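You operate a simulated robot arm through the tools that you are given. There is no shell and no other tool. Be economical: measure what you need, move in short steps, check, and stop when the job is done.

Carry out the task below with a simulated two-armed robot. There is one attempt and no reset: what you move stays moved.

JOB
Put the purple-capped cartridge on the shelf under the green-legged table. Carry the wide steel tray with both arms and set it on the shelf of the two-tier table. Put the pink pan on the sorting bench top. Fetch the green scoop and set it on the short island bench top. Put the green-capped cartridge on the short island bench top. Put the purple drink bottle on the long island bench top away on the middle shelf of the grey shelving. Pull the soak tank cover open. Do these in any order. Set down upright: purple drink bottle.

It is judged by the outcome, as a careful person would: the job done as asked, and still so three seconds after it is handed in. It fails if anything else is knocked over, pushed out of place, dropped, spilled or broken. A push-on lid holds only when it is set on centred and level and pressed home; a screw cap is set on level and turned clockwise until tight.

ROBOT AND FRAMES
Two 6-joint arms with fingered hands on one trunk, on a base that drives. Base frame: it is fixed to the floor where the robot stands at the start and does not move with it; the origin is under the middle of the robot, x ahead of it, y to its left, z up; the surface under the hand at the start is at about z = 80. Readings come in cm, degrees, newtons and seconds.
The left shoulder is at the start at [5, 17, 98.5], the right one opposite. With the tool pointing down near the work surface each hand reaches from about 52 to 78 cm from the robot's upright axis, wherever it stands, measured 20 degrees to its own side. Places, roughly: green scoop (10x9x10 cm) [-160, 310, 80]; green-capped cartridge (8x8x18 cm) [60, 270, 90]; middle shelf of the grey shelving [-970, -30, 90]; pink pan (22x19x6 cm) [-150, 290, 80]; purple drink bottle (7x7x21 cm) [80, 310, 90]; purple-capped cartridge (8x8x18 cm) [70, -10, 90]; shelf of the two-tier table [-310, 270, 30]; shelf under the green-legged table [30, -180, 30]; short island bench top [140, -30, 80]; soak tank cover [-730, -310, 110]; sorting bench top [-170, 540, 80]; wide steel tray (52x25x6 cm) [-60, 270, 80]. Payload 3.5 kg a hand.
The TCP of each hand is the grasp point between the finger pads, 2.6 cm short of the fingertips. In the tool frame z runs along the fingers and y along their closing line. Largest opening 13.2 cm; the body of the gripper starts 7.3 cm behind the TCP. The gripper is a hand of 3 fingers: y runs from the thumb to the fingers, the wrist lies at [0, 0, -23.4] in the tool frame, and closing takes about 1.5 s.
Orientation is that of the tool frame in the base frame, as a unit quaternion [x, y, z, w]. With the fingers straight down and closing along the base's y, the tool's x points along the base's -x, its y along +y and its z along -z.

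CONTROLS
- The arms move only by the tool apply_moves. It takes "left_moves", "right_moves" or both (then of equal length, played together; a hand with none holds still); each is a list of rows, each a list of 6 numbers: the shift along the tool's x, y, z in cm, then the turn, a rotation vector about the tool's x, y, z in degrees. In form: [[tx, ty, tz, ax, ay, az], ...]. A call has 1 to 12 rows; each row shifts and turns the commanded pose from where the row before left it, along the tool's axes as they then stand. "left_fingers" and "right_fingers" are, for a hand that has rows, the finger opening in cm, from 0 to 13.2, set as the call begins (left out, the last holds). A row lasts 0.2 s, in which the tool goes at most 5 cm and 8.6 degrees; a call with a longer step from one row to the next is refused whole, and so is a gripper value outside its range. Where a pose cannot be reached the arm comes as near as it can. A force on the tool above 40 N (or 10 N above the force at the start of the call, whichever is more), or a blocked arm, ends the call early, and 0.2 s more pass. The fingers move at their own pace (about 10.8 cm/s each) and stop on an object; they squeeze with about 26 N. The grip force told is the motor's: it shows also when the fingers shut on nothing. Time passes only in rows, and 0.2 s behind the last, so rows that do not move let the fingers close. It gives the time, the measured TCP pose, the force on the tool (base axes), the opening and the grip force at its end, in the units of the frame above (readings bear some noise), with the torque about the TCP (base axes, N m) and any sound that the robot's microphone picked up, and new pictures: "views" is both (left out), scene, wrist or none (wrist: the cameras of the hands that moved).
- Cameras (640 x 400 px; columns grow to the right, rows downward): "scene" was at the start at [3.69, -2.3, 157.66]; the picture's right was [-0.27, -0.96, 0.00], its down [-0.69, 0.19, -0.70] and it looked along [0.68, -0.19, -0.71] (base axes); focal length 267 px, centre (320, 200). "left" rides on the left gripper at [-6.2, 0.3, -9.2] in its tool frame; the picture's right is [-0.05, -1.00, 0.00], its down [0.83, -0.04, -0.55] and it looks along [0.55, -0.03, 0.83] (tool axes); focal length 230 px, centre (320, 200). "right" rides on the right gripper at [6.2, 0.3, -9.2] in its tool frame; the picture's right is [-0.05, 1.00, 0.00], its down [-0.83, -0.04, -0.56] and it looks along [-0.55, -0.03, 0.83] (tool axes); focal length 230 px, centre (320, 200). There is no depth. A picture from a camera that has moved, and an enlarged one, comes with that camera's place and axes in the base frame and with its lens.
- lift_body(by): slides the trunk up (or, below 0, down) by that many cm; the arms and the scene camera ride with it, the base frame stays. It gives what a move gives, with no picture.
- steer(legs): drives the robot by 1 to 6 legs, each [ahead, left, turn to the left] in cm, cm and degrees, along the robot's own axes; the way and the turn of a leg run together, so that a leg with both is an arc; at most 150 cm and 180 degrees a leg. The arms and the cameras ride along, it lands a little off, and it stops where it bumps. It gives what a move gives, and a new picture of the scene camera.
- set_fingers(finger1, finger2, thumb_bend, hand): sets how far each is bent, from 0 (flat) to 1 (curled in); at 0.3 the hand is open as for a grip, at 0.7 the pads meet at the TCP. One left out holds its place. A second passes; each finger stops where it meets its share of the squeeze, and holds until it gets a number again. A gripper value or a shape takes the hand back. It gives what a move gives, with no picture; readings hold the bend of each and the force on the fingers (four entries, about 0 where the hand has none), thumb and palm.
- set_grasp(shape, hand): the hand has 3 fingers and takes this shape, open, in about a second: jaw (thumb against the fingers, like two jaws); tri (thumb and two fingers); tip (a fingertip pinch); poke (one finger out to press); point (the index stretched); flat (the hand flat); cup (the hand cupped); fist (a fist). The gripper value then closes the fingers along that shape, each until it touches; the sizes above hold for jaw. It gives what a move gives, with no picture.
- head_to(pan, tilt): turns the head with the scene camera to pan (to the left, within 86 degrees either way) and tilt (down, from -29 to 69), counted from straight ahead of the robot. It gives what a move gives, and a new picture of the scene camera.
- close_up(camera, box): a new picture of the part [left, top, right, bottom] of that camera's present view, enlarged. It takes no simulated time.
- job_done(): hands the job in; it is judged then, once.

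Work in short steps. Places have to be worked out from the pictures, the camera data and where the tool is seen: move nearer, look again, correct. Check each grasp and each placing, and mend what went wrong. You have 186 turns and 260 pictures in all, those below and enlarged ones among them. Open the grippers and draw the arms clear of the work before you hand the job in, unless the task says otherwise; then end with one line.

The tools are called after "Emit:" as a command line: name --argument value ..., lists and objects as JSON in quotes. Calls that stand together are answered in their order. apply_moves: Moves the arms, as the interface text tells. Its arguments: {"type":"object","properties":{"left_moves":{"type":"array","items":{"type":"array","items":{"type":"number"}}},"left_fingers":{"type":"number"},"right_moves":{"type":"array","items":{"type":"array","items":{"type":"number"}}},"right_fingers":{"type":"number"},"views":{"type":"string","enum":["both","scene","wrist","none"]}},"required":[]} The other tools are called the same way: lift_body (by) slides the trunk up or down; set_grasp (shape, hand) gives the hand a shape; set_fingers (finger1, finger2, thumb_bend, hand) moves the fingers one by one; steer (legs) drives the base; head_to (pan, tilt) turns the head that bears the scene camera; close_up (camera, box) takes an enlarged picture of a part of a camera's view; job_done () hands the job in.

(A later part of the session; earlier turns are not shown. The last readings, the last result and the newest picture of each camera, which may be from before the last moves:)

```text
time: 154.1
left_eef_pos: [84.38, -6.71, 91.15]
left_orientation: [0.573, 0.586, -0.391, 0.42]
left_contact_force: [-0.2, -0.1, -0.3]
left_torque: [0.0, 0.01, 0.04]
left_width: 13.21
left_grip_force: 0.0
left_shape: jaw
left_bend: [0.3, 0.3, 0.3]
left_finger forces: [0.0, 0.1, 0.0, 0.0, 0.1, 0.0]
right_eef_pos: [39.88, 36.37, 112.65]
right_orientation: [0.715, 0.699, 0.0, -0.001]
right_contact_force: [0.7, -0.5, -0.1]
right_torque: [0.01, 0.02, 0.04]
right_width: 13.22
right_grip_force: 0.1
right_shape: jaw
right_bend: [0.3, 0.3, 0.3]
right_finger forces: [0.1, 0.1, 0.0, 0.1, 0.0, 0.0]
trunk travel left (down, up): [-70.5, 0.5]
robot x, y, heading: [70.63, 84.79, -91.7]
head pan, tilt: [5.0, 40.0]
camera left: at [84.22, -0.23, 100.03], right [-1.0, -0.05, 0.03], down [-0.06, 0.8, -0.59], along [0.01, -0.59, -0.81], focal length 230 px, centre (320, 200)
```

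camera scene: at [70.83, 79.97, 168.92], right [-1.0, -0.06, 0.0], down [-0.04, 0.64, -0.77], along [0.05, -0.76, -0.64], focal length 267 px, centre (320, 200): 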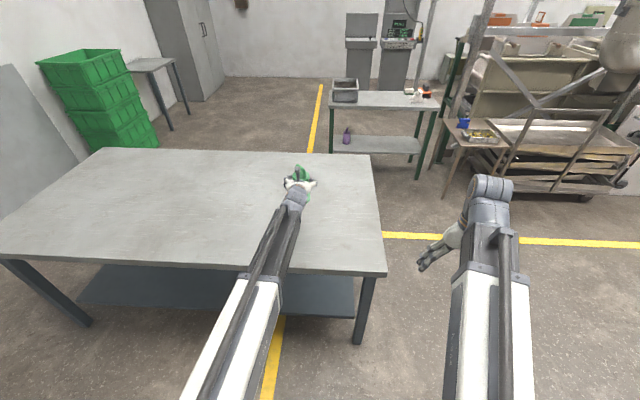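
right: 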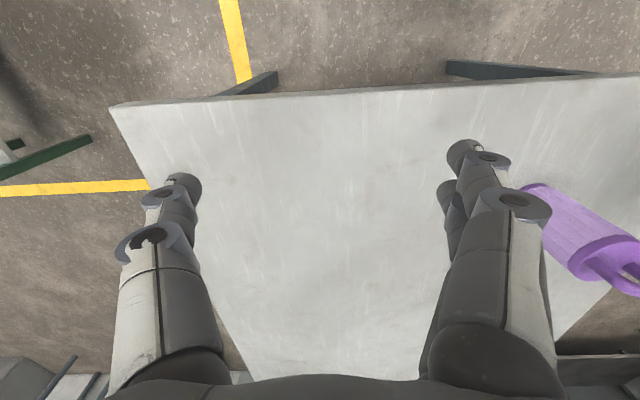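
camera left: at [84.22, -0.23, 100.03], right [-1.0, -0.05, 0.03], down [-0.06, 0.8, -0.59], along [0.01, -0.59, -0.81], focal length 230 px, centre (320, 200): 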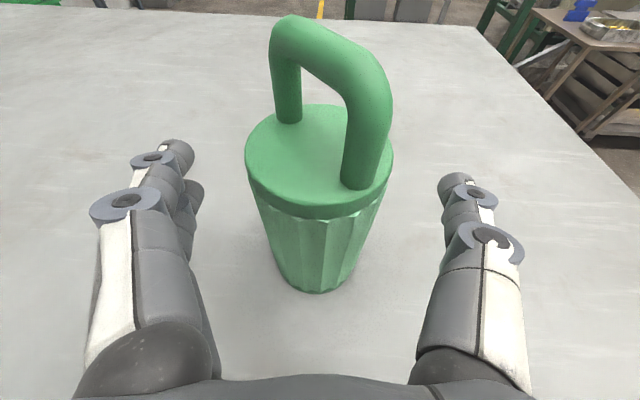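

Cartridge is standing on the short bench. I'll back off and drive around the right end of the long bench to its back side, to look at the pan and scoop from there.

Emit:
steer --legs '[[-30, 0, 1.5], [0, 0, 180], [0, -75, 0], [145, 0, 0], [146, 0, 0]]'

Emit:
steer --legs '[[0, 0, 90], [140, 0, 0], [140, 0, 0], [0, -25, 90]]'

```text
time: 180.7
left_eef_pos: [136.54, 494.02, 91.16]
left_orientation: [0.591, -0.567, -0.424, -0.387]
left_contact_force: [0.3, -0.3, -0.3]
left_torque: [-0.03, 0.01, 0.02]
left_width: 13.19
left_grip_force: 0.1
left_shape: jaw
left_bend: [0.3, 0.3, 0.3]
left_finger forces: [0.0, 0.0, 0.0, 0.0, 0.0, 0.0]
right_eef_pos: [182.22, 452.06, 112.72]
right_orientation: [-0.707, 0.707, 0.0, 0.0]
right_contact_force: [0.4, -0.5, 1.5]
right_torque: [0.01, 0.0, 0.01]
right_width: 13.19
right_grip_force: 0.0
right_shape: jaw
right_bend: [0.3, 0.3, 0.3]
right_finger forces: [0.0, 0.0, 0.0, 0.0, 0.1, 0.0]
trunk travel left (down, up): [-70.5, 0.5]
robot x, y, heading: [152.83, 402.79, 89.9]
head pan, tilt: [5.0, 40.0]
camera scene: at [151.88, 407.17, 168.93], right [1.0, 0.08, 0.0], down [0.05, -0.64, -0.77], along [-0.06, 0.76, -0.64], focal length 267 px, centre (320, 200)
```

scene: 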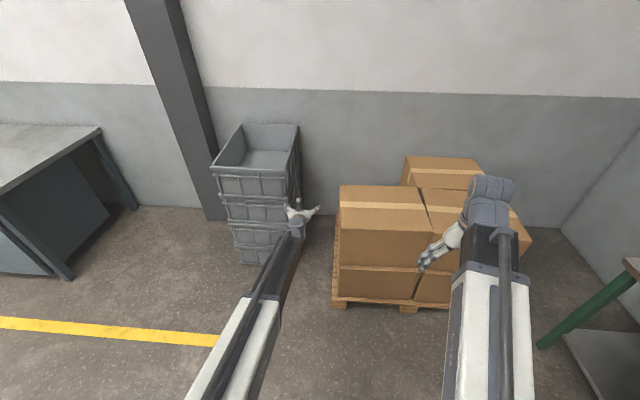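

```text
time: 202.0
left_eef_pos: [-121.2, 317.42, 91.2]
left_orientation: [0.55, 0.606, -0.376, 0.434]
left_contact_force: [-0.4, 0.7, 0.4]
left_torque: [-0.02, 0.0, 0.02]
left_width: 13.18
left_grip_force: 0.1
left_shape: jaw
left_bend: [0.3, 0.3, 0.3]
left_finger forces: [0.0, 0.0, 0.0, 0.0, 0.0, 0.1]
right_eef_pos: [-168.79, 357.2, 112.64]
right_orientation: [0.689, 0.724, -0.001, 0.0]
right_contact_force: [0.9, -0.2, 0.4]
right_torque: [0.01, -0.02, 0.02]
right_width: 13.22
right_grip_force: 0.0
right_shape: jaw
right_bend: [0.3, 0.3, 0.3]
right_finger forces: [0.0, 0.0, 0.0, 0.1, 0.1, 0.1]
trunk travel left (down, up): [-70.5, 0.5]
robot x, y, heading: [-141.71, 407.68, -87.4]
head pan, tilt: [5.0, 40.0]
cut short: leg 4
camera scene: at [-141.14, 403.14, 168.93], right [-0.99, -0.13, 0.0], down [-0.09, 0.64, -0.77], along [0.1, -0.76, -0.64], focal length 267 px, centre (320, 200)
```

scene: 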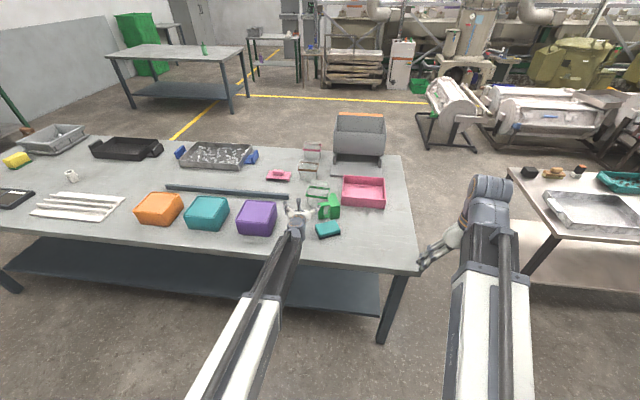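

The left hand is low here (z 91), close to the jars and purple box. Let me look carefully before moving.

Emit:
close_up --camera "scene" --box '[230, 125, 430, 250]'

Emit:
close_up --camera "left" --box '[0, 0, 640, 400]'

```text
3.20 times, centred on (330, 188) of scene
camera zoom: at [-141.14, 403.14, 168.93], right [-0.99, -0.13, 0.0], down [-0.09, 0.64, -0.77], along [0.1, -0.76, -0.64], focal length 854 px, centre (288, 240)
```

zoom: 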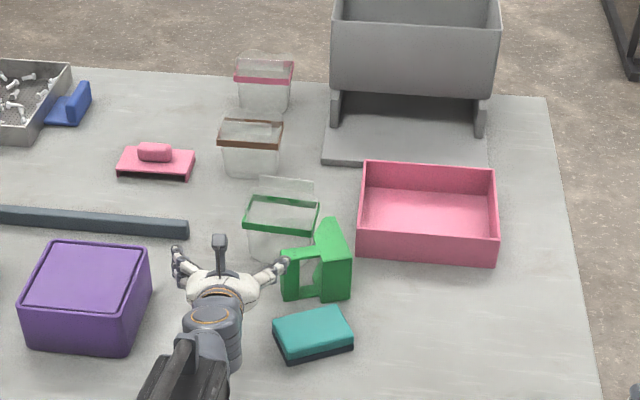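

```text
1.00 times, centred on (320, 200) of left (not enlarged: the box is as wide or as high as the picture)
camera zoom: at [-121.94, 323.92, 100.04], right [-0.99, -0.13, 0.03], down [-0.12, 0.8, -0.59], along [0.05, -0.59, -0.81], focal length 230 px, centre (320, 200)
```

zoom: 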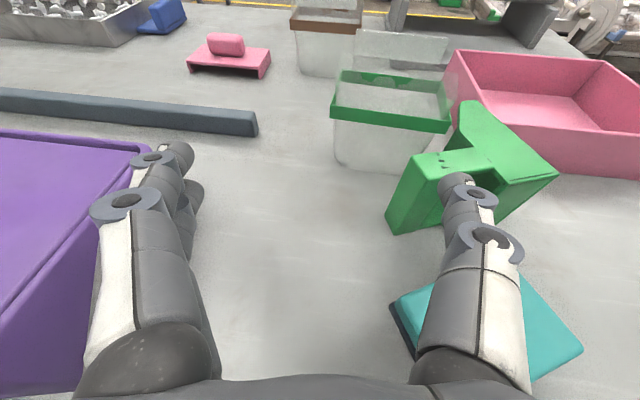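

The thumb sits right beside the scoop. I'll raise the left hand straight up clear of everything, and look with the right wrist camera too.

Emit:
apply_moves --left_moves '[[-2.8, 0, -1, 0, 0, 0], [-2.8, 0, -1, 0, 0, 0], [-2.8, 0, -1, 0, 0, 0], [-2.8, 0, -1, 0, 0, 0], [-2.8, 0, -1.5, 0, 0, 0]]' --views "both"

Emit:
close_up --camera "right" --box '[0, 0, 640, 400]'

```text
time: 203.2
left_eef_pos: [-121.6, 317.86, 106.23]
left_orientation: [0.552, 0.605, -0.377, 0.433]
left_contact_force: [-1.4, 0.2, 0.0]
left_torque: [-0.02, -0.03, -0.01]
left_width: 13.2
left_grip_force: 0.1
left_shape: jaw
left_bend: [0.3, 0.3, 0.3]
left_finger forces: [0.0, 0.0, 0.0, 0.0, 0.0, 0.0]
right_eef_pos: [-168.94, 357.17, 112.63]
right_orientation: [0.689, 0.724, 0.0, 0.0]
right_contact_force: [0.9, 1.4, 1.2]
right_torque: [0.03, -0.02, -0.04]
right_width: 13.21
right_grip_force: 0.1
right_shape: jaw
right_bend: [0.3, 0.3, 0.3]
right_finger forces: [0.0, 0.0, 0.0, 0.0, 0.1, 0.0]
trunk travel left (down, up): [-70.5, 0.5]
robot x, y, heading: [-141.98, 407.81, -87.3]
head pan, tilt: [5.0, 40.0]
camera scene: at [-141.14, 403.17, 168.93], right [-0.99, -0.13, 0.0], down [-0.09, 0.64, -0.77], along [0.1, -0.76, -0.64], focal length 267 px, centre (320, 200)
camera left: at [-122.3, 324.32, 115.07], right [-0.99, -0.13, 0.03], down [-0.12, 0.8, -0.59], along [0.05, -0.59, -0.81], focal length 230 px, centre (320, 200)
```

scene: 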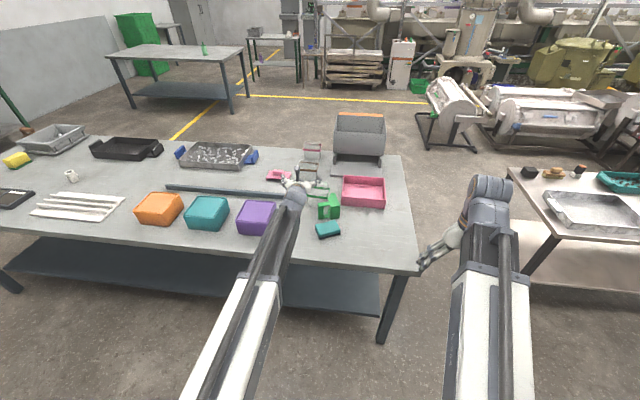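
left: 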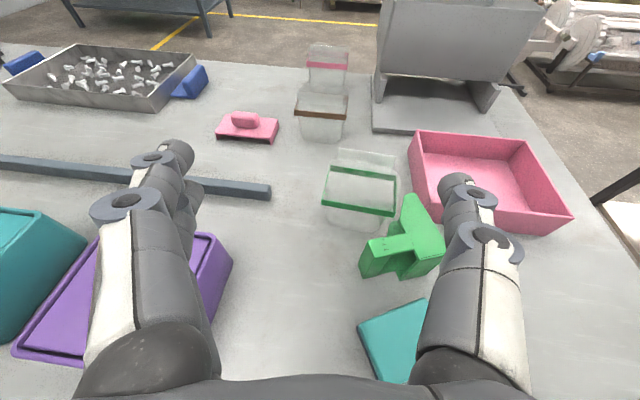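

```text
1.00 times, centred on (320, 200) of right (not enlarged: the box is as wide or as high as the picture)
camera zoom: at [-168.89, 363.4, 121.91], right [1.0, 0.0, 0.0], down [0.0, -0.83, 0.56], along [0.0, -0.56, -0.83], focal length 230 px, centre (320, 200)
```

zoom: 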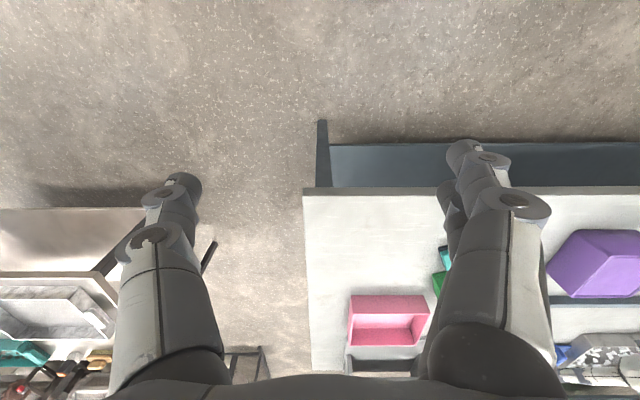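

Zoom on the scoop and pan from the left wrist camera.

Emit:
close_up --camera "left" --box '[300, 110, 580, 300]'

Emit:
close_up --camera "scene" --box '[290, 165, 400, 245]'

```text
2.11 times, centred on (440, 205) of left
camera zoom: at [-122.3, 324.32, 115.07], right [-0.99, -0.13, 0.03], down [-0.12, 0.8, -0.59], along [0.05, -0.59, -0.81], focal length 484 px, centre (67, 190)
```

zoom: 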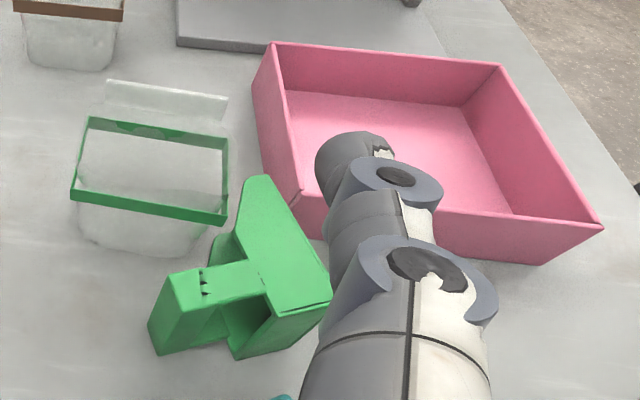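

```text
5.00 times, centred on (345, 205) of scene
camera zoom: at [-141.14, 403.17, 168.93], right [-0.99, -0.13, 0.0], down [-0.09, 0.64, -0.77], along [0.1, -0.76, -0.64], focal length 1334 px, centre (195, 175)
```

zoom: 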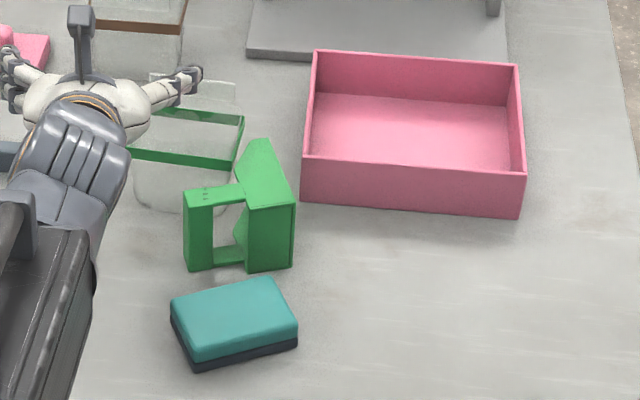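

The scoop has a D-handle whose top bar is at about (-130, 311.5), z≈90 and 3 cm thick. I'll use the right hand top-down, turned 90° so it closes along y. First position the base.

Emit:
steer --legs '[[0, 39, -2.7], [31, 0, 0]]'

Emit:
apply_moves --right_moves '[[0, 0, 0, 0, 0, 8.5], [0, 0, 0, 0, 0, 8.5], [0, 0, 0, 0, 0, 8.5], [0, 0, 0, 0, 0, 8.5], [0, 0, 0, 0, 0, 8.5], [0, 0, 0, 0, 0, 8.5], [0, 0, 0, 0, 0, 8.5], [0, 0, 0, 0, 0, 8.5], [0, 0, 0, 0, 0, 8.5], [0, 0, 0, 0, 0, 8.5], [0, 0, 0, 0, 0, 5], [0, 0, 0, 0, 0, 0]]' --right_fingers 6.5 --views "wrist"

```text
time: 207.3
left_eef_pos: [-87.57, 286.36, 106.13]
left_orientation: [0.567, 0.593, -0.385, 0.423]
left_contact_force: [0.2, -0.9, 0.6]
left_torque: [0.0, -0.02, 0.03]
left_width: 13.18
left_grip_force: 0.0
left_shape: jaw
left_bend: [0.3, 0.3, 0.3]
left_finger forces: [0.0, 0.0, 0.1, 0.0, 0.0, 0.0]
right_eef_pos: [-133.13, 327.93, 112.51]
right_orientation: [0.706, 0.708, -0.001, 0.0]
right_contact_force: [-0.4, -0.5, -0.4]
right_torque: [0.06, 0.0, 0.0]
right_width: 13.21
right_grip_force: 0.1
right_shape: jaw
right_bend: [0.3, 0.3, 0.3]
right_finger forces: [0.0, 0.0, 0.0, 0.0, 0.0, 0.0]
trunk travel left (down, up): [-70.5, 0.5]
robot x, y, heading: [-103.55, 377.05, -90.0]
head pan, tilt: [5.0, 40.0]
camera scene: at [-103.19, 372.54, 168.93], right [-1.0, -0.09, 0.0], down [-0.06, 0.64, -0.77], along [0.07, -0.76, -0.64], focal length 267 px, centre (320, 200)
```

scene: 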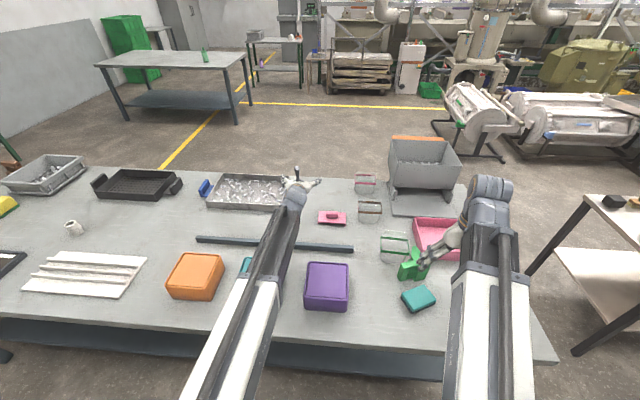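

```text
time: 209.9
left_eef_pos: [-87.66, 286.46, 106.12]
left_orientation: [0.566, 0.593, -0.386, 0.424]
left_contact_force: [0.0, -0.7, 0.5]
left_torque: [0.02, 0.03, 0.0]
left_width: 13.17
left_grip_force: 0.0
left_shape: jaw
left_bend: [0.3, 0.3, 0.3]
left_finger forces: [0.0, 0.1, 0.0, 0.0, 0.0, 0.0]
right_eef_pos: [-133.1, 327.97, 112.57]
right_orientation: [1.0, 0.001, 0.0, 0.0]
right_contact_force: [-0.4, -0.7, -0.1]
right_torque: [-0.01, -0.02, 0.02]
right_width: 6.56
right_grip_force: 0.0
right_shape: jaw
right_bend: [0.73, 0.73, 0.7]
right_finger forces: [0.0, 0.1, 0.0, 0.0, 0.0, 0.0]
trunk travel left (down, up): [-70.5, 0.5]
robot x, y, heading: [-103.74, 377.42, -90.1]
head pan, tilt: [5.0, 40.0]
camera right: at [-126.92, 327.75, 121.86], right [-0.05, -1.0, 0.0], down [-0.83, 0.04, 0.56], along [-0.55, 0.03, -0.83], focal length 230 px, centre (320, 200)
```

right: 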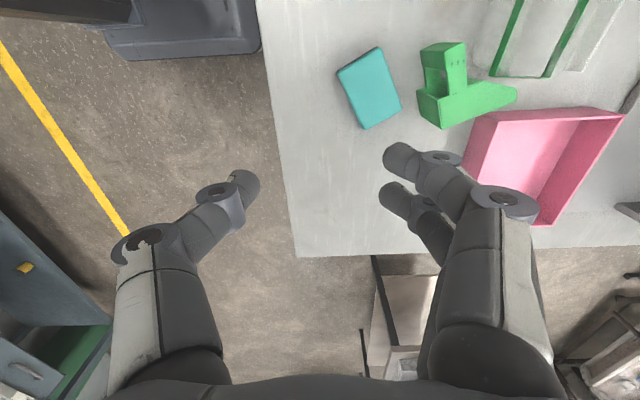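

Scoop handle estimated at (-129.6, 312.2). Move above it and lower to z≈99 for a closer look.

Emit:
apply_moves --right_moves '[[1, 4, 0, 0, 0, 0], [1, 4, 0, 0, 0, 0], [1, 4, 0, 0, 0, 0], [0.4, 3.8, 0, 0, 0, 0], [0, 0, 4.5, 0, 0, 0], [0, 0, 4.5, 0, 0, 0], [0, 0, 4, 0, 0, 0], [0, 0, 0, 0, 0, 0]]' --right_fingers 6.5 --views "wrist"

```text
time: 211.7
left_eef_pos: [-87.66, 286.46, 106.25]
left_orientation: [0.565, 0.592, -0.386, 0.425]
left_contact_force: [-0.6, -0.4, 0.0]
left_torque: [-0.02, 0.02, -0.02]
left_width: 13.17
left_grip_force: 0.0
left_shape: jaw
left_bend: [0.3, 0.3, 0.3]
left_finger forces: [0.0, 0.0, 0.0, 0.1, 0.0, 0.1]
right_eef_pos: [-129.63, 312.04, 99.43]
right_orientation: [1.0, 0.002, -0.001, 0.0]
right_contact_force: [1.1, -0.7, 0.3]
right_torque: [0.04, 0.03, -0.01]
right_width: 6.59
right_grip_force: 0.1
right_shape: jaw
right_bend: [0.73, 0.73, 0.7]
right_finger forces: [0.0, 0.0, 0.0, 0.0, 0.0, 0.0]
trunk travel left (down, up): [-70.5, 0.5]
robot x, y, heading: [-103.71, 377.15, -89.9]
head pan, tilt: [5.0, 40.0]
camera right: at [-123.58, 311.87, 108.76], right [-0.05, -1.0, 0.0], down [-0.83, 0.04, 0.56], along [-0.55, 0.03, -0.83], focal length 230 px, centre (320, 200)
```

right: 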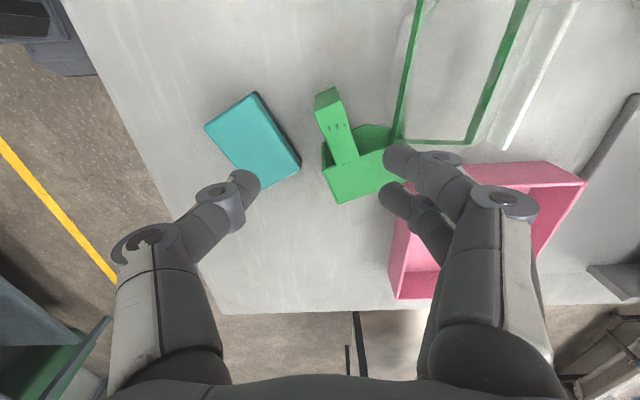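

The handle bar is yawed about 15°. I'll rotate the hand to match, shift onto (-129, 310.8), narrow to 5.5 cm, and look once more before descending.

Emit:
apply_moves --right_moves '[[0.6, 1.2, 0, 0, 0, -7.7], [0, 0, 0, 0, 0, -7.7], [0, 0, 2.5, 0, 0, 0], [0, 0, 2.5, 0, 0, 0], [0, 0, 0, 0, 0, 0]]' --right_fingers 5.5 --views "wrist"

```text
time: 212.9
left_eef_pos: [-87.72, 286.55, 106.1]
left_orientation: [0.566, 0.592, -0.387, 0.424]
left_contact_force: [0.0, 0.2, -0.3]
left_torque: [-0.01, 0.0, -0.04]
left_width: 13.18
left_grip_force: 0.1
left_shape: jaw
left_bend: [0.3, 0.3, 0.3]
left_finger forces: [0.0, 0.0, 0.0, 0.0, 0.0, 0.1]
right_eef_pos: [-129.04, 311.0, 94.64]
right_orientation: [0.991, 0.135, 0.0, 0.0]
right_contact_force: [0.8, -0.1, 1.3]
right_torque: [-0.01, 0.0, 0.01]
right_width: 5.57
right_grip_force: 0.0
right_shape: jaw
right_bend: [0.73, 0.73, 0.7]
right_finger forces: [0.0, 0.0, 0.0, 0.0, 0.1, 0.0]
trunk travel left (down, up): [-70.5, 0.5]
robot x, y, heading: [-103.64, 376.99, -89.8]
head pan, tilt: [5.0, 40.0]
camera right: at [-123.08, 312.36, 103.87], right [0.22, -0.98, 0.0], down [-0.81, -0.18, 0.56], along [-0.54, -0.12, -0.83], focal length 230 px, centre (320, 200)
```

right: 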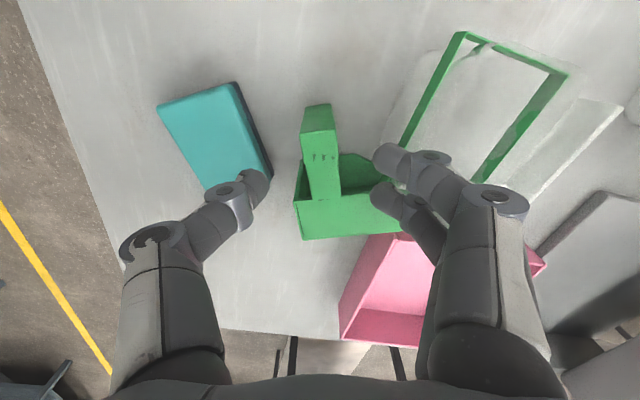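

Aligned on the bar. I'll descend 7.7 cm to TCP z≈87 and close.

Emit:
apply_moves --right_moves '[[0, -0.2, 2.6, 0, 0, 0], [0, 0, 2.6, 0, 0, 0], [0, 0, 2.5, 0, 0, 0], [0, 0, 0, 0, 0, 0]]' --right_fingers 5.5 --views "wrist"

Emit:
apply_moves --right_moves '[[0, 0, 0, 0, 0, 0], [0, 0, 0, 0, 0, 0], [0, 0, 0, 0, 0, 0], [0, 0, 0, 0, 0, 0], [0, 0, 0, 0, 0, 0], [0, 0, 0, 0, 0, 0]]' --right_fingers 0 --views "none"

```text
time: 213.9
left_eef_pos: [-87.6, 286.52, 106.19]
left_orientation: [0.566, 0.593, -0.386, 0.425]
left_contact_force: [0.0, 0.1, -1.1]
left_torque: [0.02, 0.01, -0.01]
left_width: 13.17
left_grip_force: 0.1
left_shape: jaw
left_bend: [0.3, 0.3, 0.3]
left_finger forces: [0.1, 0.1, 0.0, 0.1, 0.0, 0.1]
right_eef_pos: [-129.07, 311.22, 86.71]
right_orientation: [0.991, 0.136, 0.0, 0.0]
right_contact_force: [0.0, -0.2, 0.8]
right_torque: [-0.04, 0.01, 0.0]
right_width: 5.58
right_grip_force: 0.1
right_shape: jaw
right_bend: [0.73, 0.73, 0.7]
right_finger forces: [0.0, 0.1, 0.0, 0.0, 0.0, 0.1]
trunk travel left (down, up): [-70.5, 0.5]
robot x, y, heading: [-103.74, 377.53, -90.0]
head pan, tilt: [5.0, 40.0]
camera right: at [-123.05, 312.6, 96.05], right [0.22, -0.98, 0.0], down [-0.81, -0.18, 0.56], along [-0.54, -0.12, -0.83], focal length 230 px, centre (320, 200)
```

right: 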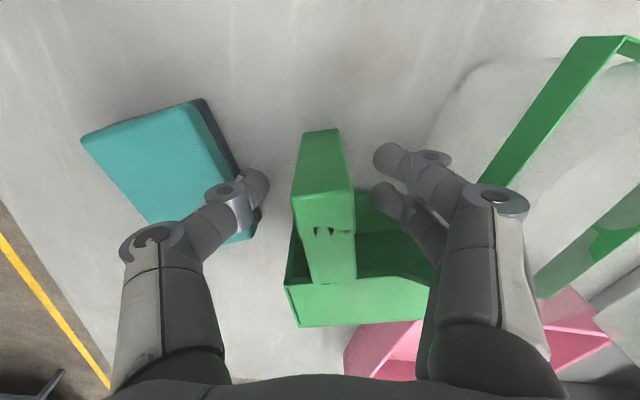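

```text
time: 215.3
left_eef_pos: [-87.72, 286.47, 106.01]
left_orientation: [0.565, 0.593, -0.386, 0.425]
left_contact_force: [0.1, 1.0, 0.2]
left_torque: [-0.01, -0.01, 0.0]
left_width: 13.22
left_grip_force: 0.1
left_shape: jaw
left_bend: [0.3, 0.3, 0.3]
left_finger forces: [0.1, 0.0, 0.0, 0.0, 0.1, 0.1]
right_eef_pos: [-129.03, 311.13, 86.73]
right_orientation: [0.991, 0.136, 0.0, -0.001]
right_contact_force: [0.2, -0.2, -0.4]
right_torque: [0.02, -0.03, -0.01]
right_width: 2.04
right_grip_force: 25.9
right_shape: jaw
right_bend: [0.73, 0.73, 0.7]
right_finger forces: [11.9, 11.0, 0.0, 0.0, 23.2, 0.1]
trunk travel left (down, up): [-70.5, 0.5]
robot x, y, heading: [-103.6, 377.43, -90.1]
head pan, tilt: [5.0, 40.0]
```

Gripped a 2 cm bar. Lift straight up and check.

Emit:
apply_moves --right_moves '[[0, 0, -3, 0, 0, 0], [0, 0, -4, 0, 0, 0], [0, 0, -4, 0, 0, 0], [0, 0, -4.5, 0, 0, 0], [0, 0, -4.5, 0, 0, 0], [0, 0, 0, 0, 0, 0]]' --views "both"

```text
time: 216.7
left_eef_pos: [-87.61, 286.53, 106.09]
left_orientation: [0.565, 0.593, -0.386, 0.425]
left_contact_force: [-0.4, -0.3, -0.2]
left_torque: [0.01, 0.02, 0.0]
left_width: 13.18
left_grip_force: 0.1
left_shape: jaw
left_bend: [0.3, 0.3, 0.3]
left_finger forces: [0.0, 0.1, 0.0, 0.0, 0.0, 0.0]
right_eef_pos: [-129.06, 311.1, 107.14]
right_orientation: [0.991, 0.136, 0.0, 0.001]
right_contact_force: [0.1, 0.5, 0.2]
right_torque: [0.01, -0.02, 0.01]
right_width: 2.0
right_grip_force: 26.2
right_shape: jaw
right_bend: [0.73, 0.73, 0.7]
right_finger forces: [12.2, 10.8, 0.0, 0.0, 23.0, 0.1]
trunk travel left (down, up): [-70.5, 0.5]
robot x, y, heading: [-103.83, 377.26, -90.2]
head pan, tilt: [5.0, 40.0]
camera scene: at [-103.2, 372.63, 168.93], right [-1.0, -0.09, 0.0], down [-0.06, 0.64, -0.77], along [0.07, -0.76, -0.64], focal length 267 px, centre (320, 200)
camera right: at [-123.11, 312.48, 116.37], right [0.22, -0.98, 0.0], down [-0.81, -0.18, 0.56], along [-0.54, -0.12, -0.83], focal length 230 px, centre (320, 200)
```

scene: 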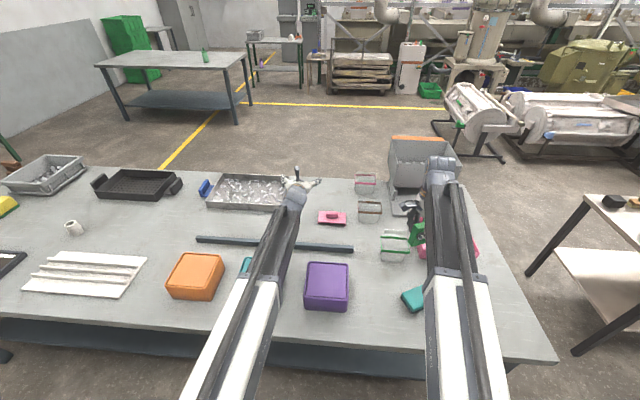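
right: 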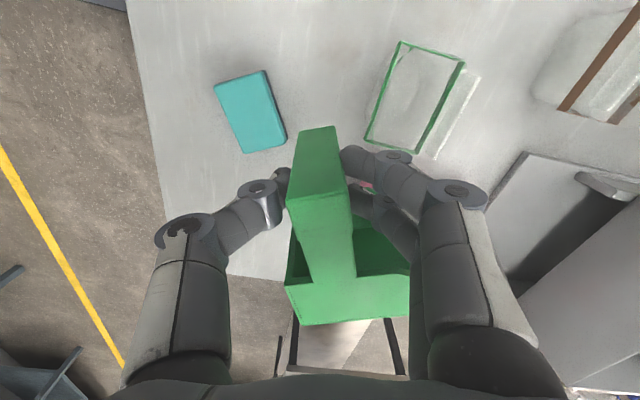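

Scoop held firmly. On the way, I'll also fetch the purple bottle with the left hand from this back side. Back off and strafe toward it.

Emit:
steer --legs '[[-50, 0, 0], [0, 140, 0], [0, 26, 0]]'

Emit:
apply_moves --left_moves '[[0, 0, 0, 0, -8, 0], [0, 0, 0, 0, -8, 0]]' --views "wrist"

```text
time: 227.8
left_eef_pos: [79.87, 338.83, 106.08]
left_orientation: [0.564, 0.594, -0.385, 0.426]
left_contact_force: [-0.2, 0.6, 0.6]
left_torque: [-0.01, 0.02, -0.02]
left_width: 13.21
left_grip_force: 0.1
left_shape: jaw
left_bend: [0.3, 0.3, 0.3]
left_finger forces: [0.1, 0.0, 0.1, 0.0, 0.0, 0.0]
right_eef_pos: [38.41, 363.1, 107.11]
right_orientation: [0.99, 0.139, 0.0, -0.001]
right_contact_force: [0.3, 0.2, -0.6]
right_torque: [0.04, -0.01, -0.02]
right_width: 2.02
right_grip_force: 25.4
right_shape: jaw
right_bend: [0.73, 0.73, 0.7]
right_finger forces: [12.2, 10.9, 0.0, 0.1, 23.1, 0.0]
trunk travel left (down, up): [-70.5, 0.5]
robot x, y, heading: [62.89, 429.58, -89.5]
head pan, tilt: [5.0, 40.0]
camera scene: at [63.86, 424.89, 168.93], right [-1.0, -0.09, 0.0], down [-0.06, 0.64, -0.77], along [0.07, -0.76, -0.64], focal length 267 px, centre (320, 200)
```

scene: 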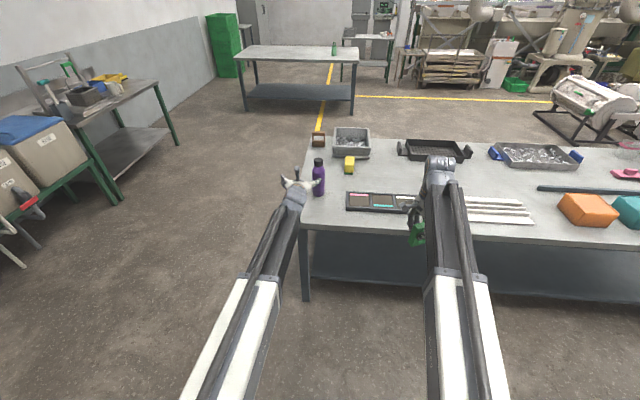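

```text
time: 228.4
left_eef_pos: [80.75, 338.83, 106.01]
left_orientation: [0.524, 0.568, -0.415, 0.479]
left_contact_force: [0.1, -0.1, -0.2]
left_torque: [0.02, -0.01, 0.01]
left_width: 13.21
left_grip_force: 0.2
left_shape: jaw
left_bend: [0.3, 0.3, 0.3]
left_finger forces: [0.1, 0.1, 0.0, 0.1, 0.0, 0.1]
left hand out of reach, approached as far as the arm can: row 2
right_eef_pos: [38.17, 363.21, 106.98]
right_orientation: [0.99, 0.138, -0.001, -0.001]
right_contact_force: [-0.8, -0.5, -0.4]
right_torque: [0.04, -0.04, 0.03]
right_width: 2.01
right_grip_force: 25.8
right_shape: jaw
right_bend: [0.73, 0.73, 0.7]
right_finger forces: [12.2, 10.8, 0.1, 0.0, 23.1, 0.1]
trunk travel left (down, up): [-70.5, 0.5]
robot x, y, heading: [62.9, 429.53, -89.8]
head pan, tilt: [5.0, 40.0]
camera left: at [79.91, 346.59, 113.85], right [-0.99, -0.12, 0.02], down [-0.1, 0.7, -0.71], along [0.07, -0.7, -0.71], focal length 230 px, centre (320, 200)
```

left: 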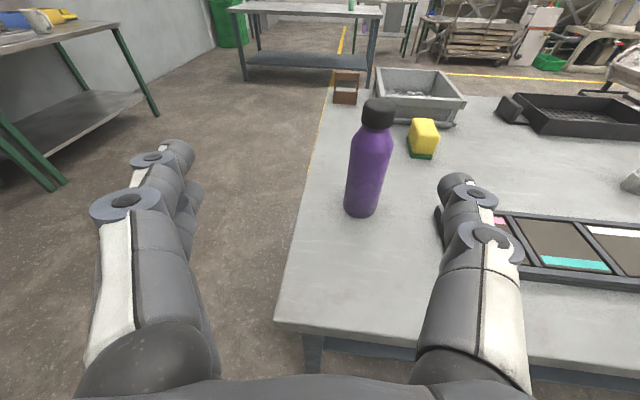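

Bottle is at about (74.8, 313.5), top z≈100. I'll align the hand in x, lower to z≈90 in front of it, then check.

Emit:
steer --legs '[[6, -6, 0]]'

Emit:
apply_moves --left_moves '[[3.9, -0.1, 0.78, 0, 0, 0], [3.9, -0.1, 0.78, 0, 0, 0], [3.9, -0.1, 0.78, 0, 0, 0], [3.9, -0.1, 0.78, 0, 0, 0], [0, 0, 0, 0, 0, 0]]' --right_moves '[[0, 0, -2, 0, 0, 0], [0, 0, -2, 0, 0, 0], [0, 0, -1, 0, 0, 0], [0, 0, 0, 0, 0, 0], [0, 0, 0, 0, 0, 0]]' --left_fingers 13.2 --right_fingers 0 --views "scene"

Emit:
close_up --camera "left" --box '[0, 0, 640, 400]'

```text
time: 229.4
left_eef_pos: [74.73, 332.92, 106.02]
left_orientation: [0.524, 0.569, -0.414, 0.48]
left_contact_force: [0.2, -0.6, -1.0]
left_torque: [-0.02, 0.01, 0.01]
left_width: 13.22
left_grip_force: 0.0
left_shape: jaw
left_bend: [0.3, 0.3, 0.3]
left_finger forces: [0.1, 0.0, 0.0, 0.0, 0.0, 0.1]
right_eef_pos: [32.16, 357.05, 107.05]
right_orientation: [0.99, 0.14, 0.001, 0.0]
right_contact_force: [-0.2, -0.2, -2.0]
right_torque: [0.06, -0.04, 0.0]
right_width: 2.01
right_grip_force: 26.3
right_shape: jaw
right_bend: [0.73, 0.73, 0.7]
right_finger forces: [12.2, 10.8, 0.0, 0.0, 23.1, 0.0]
trunk travel left (down, up): [-70.5, 0.5]
robot x, y, heading: [57.3, 423.38, -89.6]
head pan, tilt: [5.0, 40.0]
camera scene: at [57.59, 418.82, 168.93], right [-1.0, -0.09, 0.0], down [-0.06, 0.64, -0.77], along [0.07, -0.76, -0.64], focal length 267 px, centre (320, 200)
```

scene: 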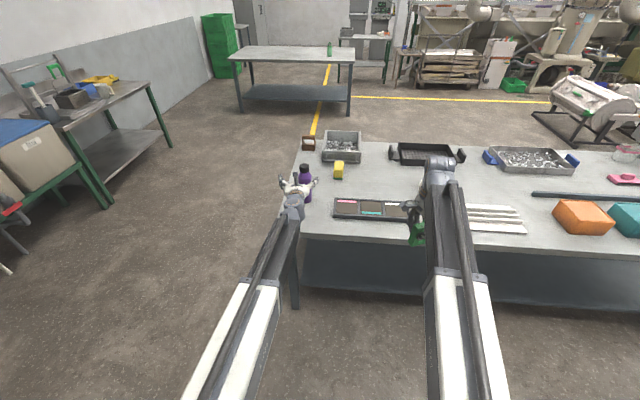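

```text
time: 230.7
left_eef_pos: [74.87, 333.08, 90.07]
left_orientation: [0.524, 0.569, -0.414, 0.479]
left_contact_force: [0.7, 1.4, -0.2]
left_torque: [0.0, 0.0, 0.0]
left_width: 13.2
left_grip_force: 0.1
left_shape: jaw
left_bend: [0.3, 0.3, 0.3]
left_finger forces: [0.0, 0.1, 0.0, 0.0, 0.0, 0.0]
right_eef_pos: [32.32, 357.22, 112.14]
right_orientation: [0.99, 0.139, 0.001, 0.0]
right_contact_force: [0.0, -0.3, -1.0]
right_torque: [0.02, -0.02, 0.02]
right_width: 2.0
right_grip_force: 25.6
right_shape: jaw
right_bend: [0.73, 0.73, 0.7]
right_finger forces: [12.2, 10.9, 0.1, 0.1, 23.1, 0.0]
trunk travel left (down, up): [-70.5, 0.5]
robot x, y, heading: [57.2, 423.72, -89.7]
head pan, tilt: [5.0, 40.0]
camera scene: at [57.73, 418.98, 168.93], right [-1.0, -0.09, 0.0], down [-0.06, 0.64, -0.77], along [0.07, -0.76, -0.64], focal length 267 px, centre (320, 200)
```

scene: 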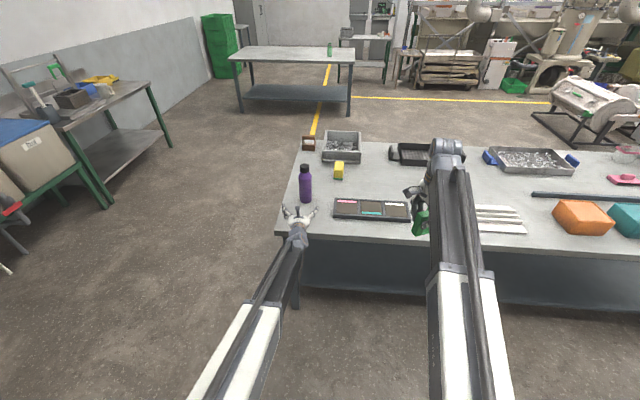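

```text
1.00 times, centred on (320, 200) of left (not enlarged: the box is as wide or as high as the picture)
camera zoom: at [74.07, 340.75, 97.88], right [-0.99, -0.12, 0.02], down [-0.1, 0.7, -0.71], along [0.07, -0.7, -0.71], focal length 230 px, centre (320, 200)
```

zoom: 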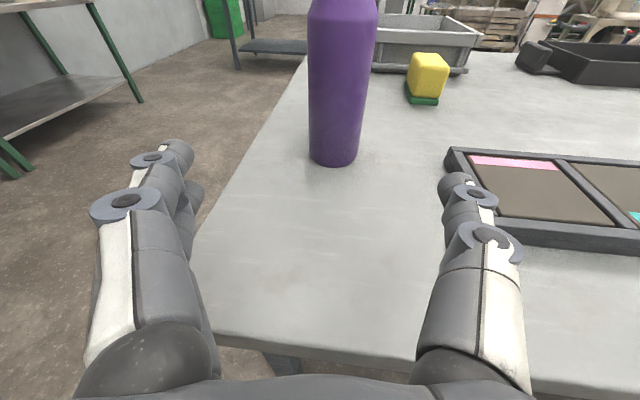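

Aligned. Drive 19.3 cm ahead and verify before closing.

Emit:
steer --legs '[[19.3, 0.3, 0]]'

Emit:
close_up --camera "left" --box '[0, 0, 640, 400]'

```text
time: 232.2
left_eef_pos: [75.11, 313.68, 90.05]
left_orientation: [0.524, 0.569, -0.414, 0.479]
left_contact_force: [-0.5, -0.7, -0.4]
left_torque: [0.0, 0.0, -0.05]
left_width: 13.2
left_grip_force: 0.0
left_shape: jaw
left_bend: [0.3, 0.3, 0.3]
left_finger forces: [0.1, 0.0, 0.0, 0.0, 0.0, 0.0]
right_eef_pos: [32.52, 338.0, 112.02]
right_orientation: [0.991, 0.137, 0.0, -0.001]
right_contact_force: [0.2, -0.6, -0.8]
right_torque: [0.01, 0.0, 0.0]
right_width: 2.01
right_grip_force: 25.7
right_shape: jaw
right_bend: [0.73, 0.73, 0.7]
right_finger forces: [12.2, 10.9, 0.1, 0.0, 23.1, 0.1]
trunk travel left (down, up): [-70.5, 0.5]
robot x, y, heading: [57.64, 404.16, -89.8]
head pan, tilt: [5.0, 40.0]
camera scene: at [58.14, 399.59, 168.93], right [-1.0, -0.09, 0.0], down [-0.06, 0.64, -0.77], along [0.07, -0.76, -0.64], focal length 267 px, centre (320, 200)
```

scene: 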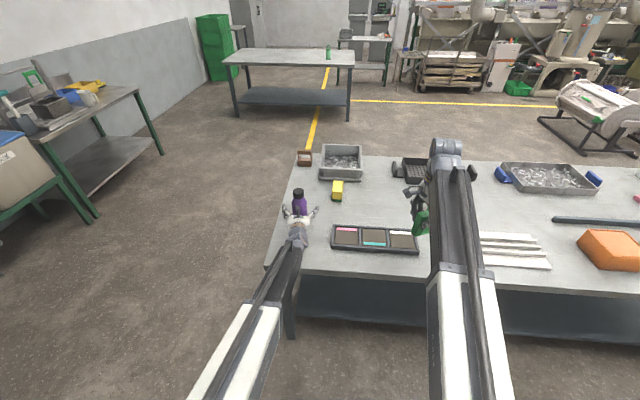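

```text
1.00 times, centred on (320, 200) of left (not enlarged: the box is as wide or as high as the picture)
camera zoom: at [74.28, 321.38, 97.82], right [-0.99, -0.12, 0.02], down [-0.1, 0.7, -0.71], along [0.07, -0.7, -0.71], focal length 230 px, centre (320, 200)
```

zoom: 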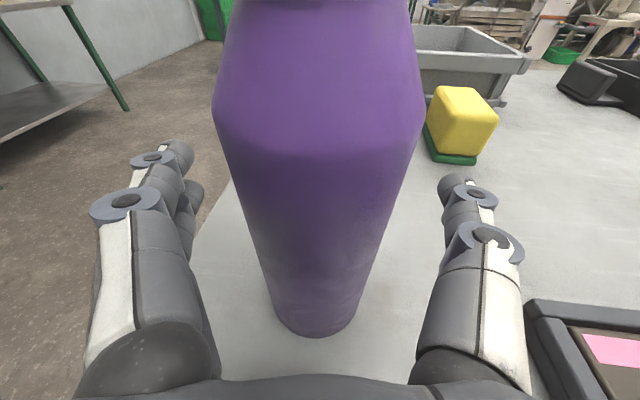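

Centred around the bottle. Close and lift.

Emit:
apply_moves --left_moves '[[0, 0, 0, 0, 0, 0], [0, 0, 0, 0, 0, 0], [0, 0, 0, 0, 0, 0], [0, 0, 0, 0, 0, 0], [0, 0, 0, 0, 0, 0], [0, 0, 0, 0, 0, 0], [0, 0, 0, 0, 0, 0]]' --left_fingers 0 --views "none"

Emit:
apply_moves --left_moves '[[-3, 0, -0.6, 0, 0, 0], [-4, 0, -0.8, 0, 0, 0], [-4, 0, -0.8, 0, 0, 0], [-3, 0, -0.6, 0, 0, 0], [0, 0, 0, 0, 0, 0]]' --views "wrist"

```text
time: 233.8
left_eef_pos: [75.04, 313.74, 90.02]
left_orientation: [0.524, 0.569, -0.414, 0.48]
left_contact_force: [-0.7, -1.8, -0.1]
left_torque: [0.0, 0.02, 0.01]
left_width: 4.81
left_grip_force: 26.5
left_shape: jaw
left_bend: [0.73, 0.73, 0.72]
left_finger forces: [10.9, 10.6, 0.0, 0.0, 23.6, 0.1]
right_eef_pos: [32.44, 338.13, 112.21]
right_orientation: [0.99, 0.138, 0.0, 0.0]
right_contact_force: [0.0, 0.6, -1.1]
right_torque: [0.04, -0.05, 0.01]
right_width: 1.98
right_grip_force: 25.8
right_shape: jaw
right_bend: [0.73, 0.73, 0.7]
right_finger forces: [12.1, 10.7, 0.0, 0.0, 23.1, 0.0]
trunk travel left (down, up): [-70.5, 0.5]
robot x, y, heading: [57.35, 404.43, -89.6]
head pan, tilt: [5.0, 40.0]
```

```text
time: 235.0
left_eef_pos: [74.55, 313.4, 104.32]
left_orientation: [0.524, 0.569, -0.414, 0.48]
left_contact_force: [-0.6, 0.5, -3.8]
left_torque: [-0.02, 0.04, -0.02]
left_width: 4.82
left_grip_force: 25.7
left_shape: jaw
left_bend: [0.74, 0.73, 0.72]
left_finger forces: [10.4, 11.5, 0.0, 0.0, 23.0, 0.0]
right_eef_pos: [32.5, 338.12, 112.11]
right_orientation: [0.99, 0.138, 0.0, 0.0]
right_contact_force: [0.1, 0.6, -1.6]
right_torque: [-0.01, -0.02, 0.04]
right_width: 2.02
right_grip_force: 26.0
right_shape: jaw
right_bend: [0.73, 0.73, 0.7]
right_finger forces: [12.2, 10.7, 0.0, 0.0, 23.2, 0.1]
trunk travel left (down, up): [-70.5, 0.5]
robot x, y, heading: [57.3, 404.02, -89.8]
head pan, tilt: [5.0, 40.0]
camera left: at [73.74, 321.15, 112.11], right [-0.99, -0.12, 0.02], down [-0.1, 0.7, -0.71], along [0.07, -0.7, -0.71], focal length 230 px, centre (320, 200)
```

left: 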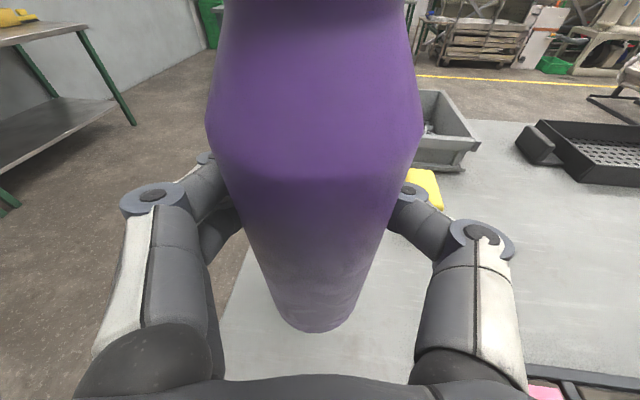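

Bottle secured (its base is 10 cm below the TCP). Now drive to the short island bench with both, keeping clear of the long bench's end.

Emit:
steer --legs '[[-16, 0, 0], [0, 88, 0], [130, 0, 0], [130, 0, 0], [70, 0, 0]]'

```text
time: 256.2
left_eef_pos: [168.27, 3.27, 104.28]
left_orientation: [0.522, 0.571, -0.413, 0.481]
left_contact_force: [-0.5, 0.1, -4.9]
left_torque: [-0.01, 0.01, 0.02]
left_width: 4.85
left_grip_force: 25.8
left_shape: jaw
left_bend: [0.74, 0.73, 0.72]
left_finger forces: [10.2, 11.7, 0.0, 0.1, 22.8, 0.1]
right_eef_pos: [126.15, 27.49, 111.95]
right_orientation: [0.99, 0.142, 0.0, 0.0]
right_contact_force: [1.2, 0.0, -0.4]
right_torque: [0.01, 0.0, 0.0]
right_width: 2.02
right_grip_force: 26.0
right_shape: jaw
right_bend: [0.73, 0.73, 0.7]
right_finger forces: [12.4, 10.9, 0.0, 0.0, 23.2, 0.0]
trunk travel left (down, up): [-70.5, 0.5]
robot x, y, heading: [150.44, 94.23, -89.0]
head pan, tilt: [5.0, 40.0]
camera scene: at [151.15, 89.35, 168.93], right [-0.99, -0.1, 0.0], down [-0.07, 0.64, -0.77], along [0.08, -0.76, -0.64], focal length 267 px, centre (320, 200)
```

scene: 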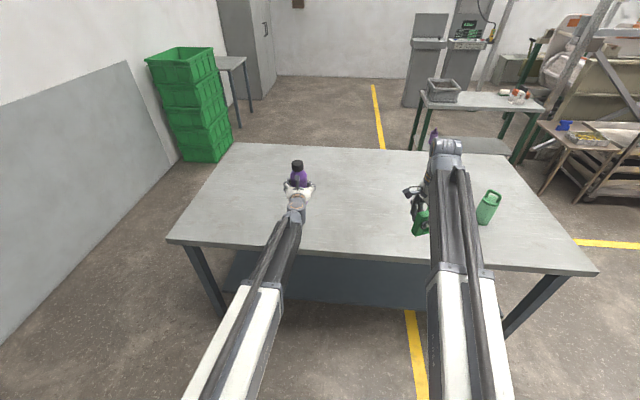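

Drive 32 cm ahead so the scoop is over the bench, then lower it.

Emit:
steer --legs '[[32, 0, 0]]'

Emit:
apply_moves --right_moves '[[0, 0, 4.5, 0, 0, 0], [0, 0, 4.5, 0, 0, 0], [0, 0, 4.5, 0, 0, 0], [0, 0, 4.5, 0, 0, 0], [0, 0, 3, 0, 0, 0], [0, 0, 2, 0, 0, 0], [0, 0, 0, 0, 0, 0]]' --views "wrist"

```text
time: 258.3
left_eef_pos: [167.87, -28.0, 104.26]
left_orientation: [0.524, 0.57, -0.414, 0.479]
left_contact_force: [0.8, -0.7, -4.4]
left_torque: [-0.04, 0.02, 0.01]
left_width: 4.84
left_grip_force: 26.4
left_shape: jaw
left_bend: [0.74, 0.73, 0.72]
left_finger forces: [10.1, 11.7, 0.1, 0.0, 22.8, 0.0]
right_eef_pos: [125.93, -3.42, 112.02]
right_orientation: [0.99, 0.139, 0.0, -0.001]
right_contact_force: [0.1, -0.8, -0.8]
right_torque: [0.01, -0.06, -0.01]
right_width: 1.99
right_grip_force: 25.6
right_shape: jaw
right_bend: [0.73, 0.73, 0.7]
right_finger forces: [12.3, 10.8, 0.0, 0.0, 23.1, 0.0]
trunk travel left (down, up): [-70.5, 0.5]
robot x, y, heading: [150.75, 63.07, -89.7]
head pan, tilt: [5.0, 40.0]
camera scene: at [151.43, 58.15, 168.92], right [-1.0, -0.09, 0.0], down [-0.06, 0.64, -0.77], along [0.07, -0.76, -0.64], focal length 267 px, centre (320, 200)
```

scene: 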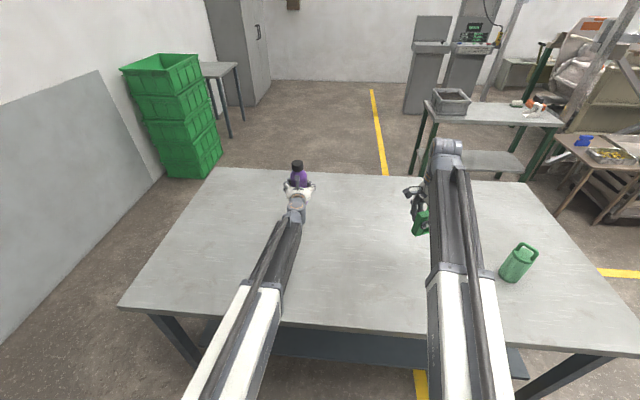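

```text
time: 259.9
left_eef_pos: [168.06, -28.0, 104.34]
left_orientation: [0.524, 0.57, -0.414, 0.479]
left_contact_force: [0.3, 0.0, -2.9]
left_torque: [-0.02, 0.02, -0.01]
left_width: 4.82
left_grip_force: 26.2
left_shape: jaw
left_bend: [0.74, 0.73, 0.72]
left_finger forces: [10.1, 11.7, 0.0, 0.1, 22.6, 0.0]
right_eef_pos: [125.94, -3.37, 88.95]
right_orientation: [0.99, 0.139, 0.0, 0.001]
right_contact_force: [0.1, 0.0, -1.2]
right_torque: [0.01, -0.01, 0.02]
right_width: 1.99
right_grip_force: 25.9
right_shape: jaw
right_bend: [0.73, 0.73, 0.7]
right_finger forces: [12.4, 10.7, 0.1, 0.0, 23.0, 0.0]
trunk travel left (down, up): [-70.5, 0.5]
robot x, y, heading: [150.91, 62.99, -89.6]
head pan, tilt: [5.0, 40.0]
camera right: at [131.78, -1.97, 98.23], right [0.22, -0.97, 0.0], down [-0.81, -0.19, 0.56], along [-0.54, -0.12, -0.83], focal length 230 px, centre (320, 200)
```

right: 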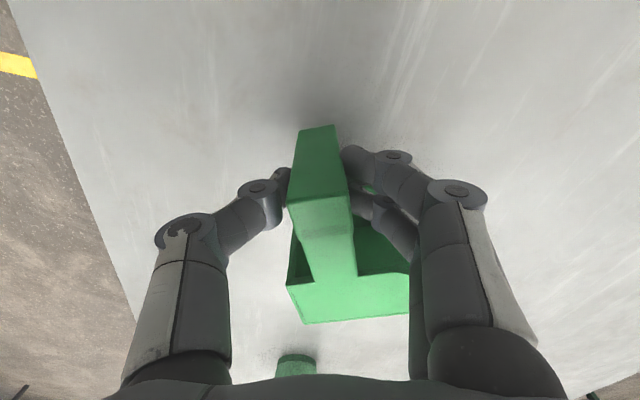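

Just above the surface. Lower in small steps until contact.

Emit:
apply_moves --right_moves '[[0, 0, 0.6, 0, 0, 0], [0, 0, 0.6, 0, 0, 0], [0, 0, 0.5, 0, 0, 0], [0, 0, 0.5, 0, 0, 0], [0, 0, 0.4, 0, 0, 0], [0, 0, 0, 0, 0, 0]]' --views "none"

```text
time: 261.3
left_eef_pos: [168.01, -27.96, 104.32]
left_orientation: [0.523, 0.57, -0.414, 0.48]
left_contact_force: [0.0, -0.2, -3.7]
left_torque: [0.02, 0.01, 0.02]
left_width: 4.83
left_grip_force: 26.8
left_shape: jaw
left_bend: [0.74, 0.73, 0.72]
left_finger forces: [10.1, 11.6, 0.1, 0.1, 22.7, 0.0]
right_eef_pos: [125.8, -3.4, 86.65]
right_orientation: [0.99, 0.138, -0.001, 0.001]
right_contact_force: [-1.5, -1.9, 12.4]
right_torque: [-0.06, 0.02, 0.02]
right_width: 2.03
right_grip_force: 25.7
right_shape: jaw
right_bend: [0.73, 0.73, 0.7]
right_finger forces: [14.2, 13.0, 0.0, 0.0, 25.6, 0.0]
trunk travel left (down, up): [-70.5, 0.5]
robot x, y, heading: [150.66, 62.9, -89.7]
head pan, tilt: [5.0, 40.0]
```

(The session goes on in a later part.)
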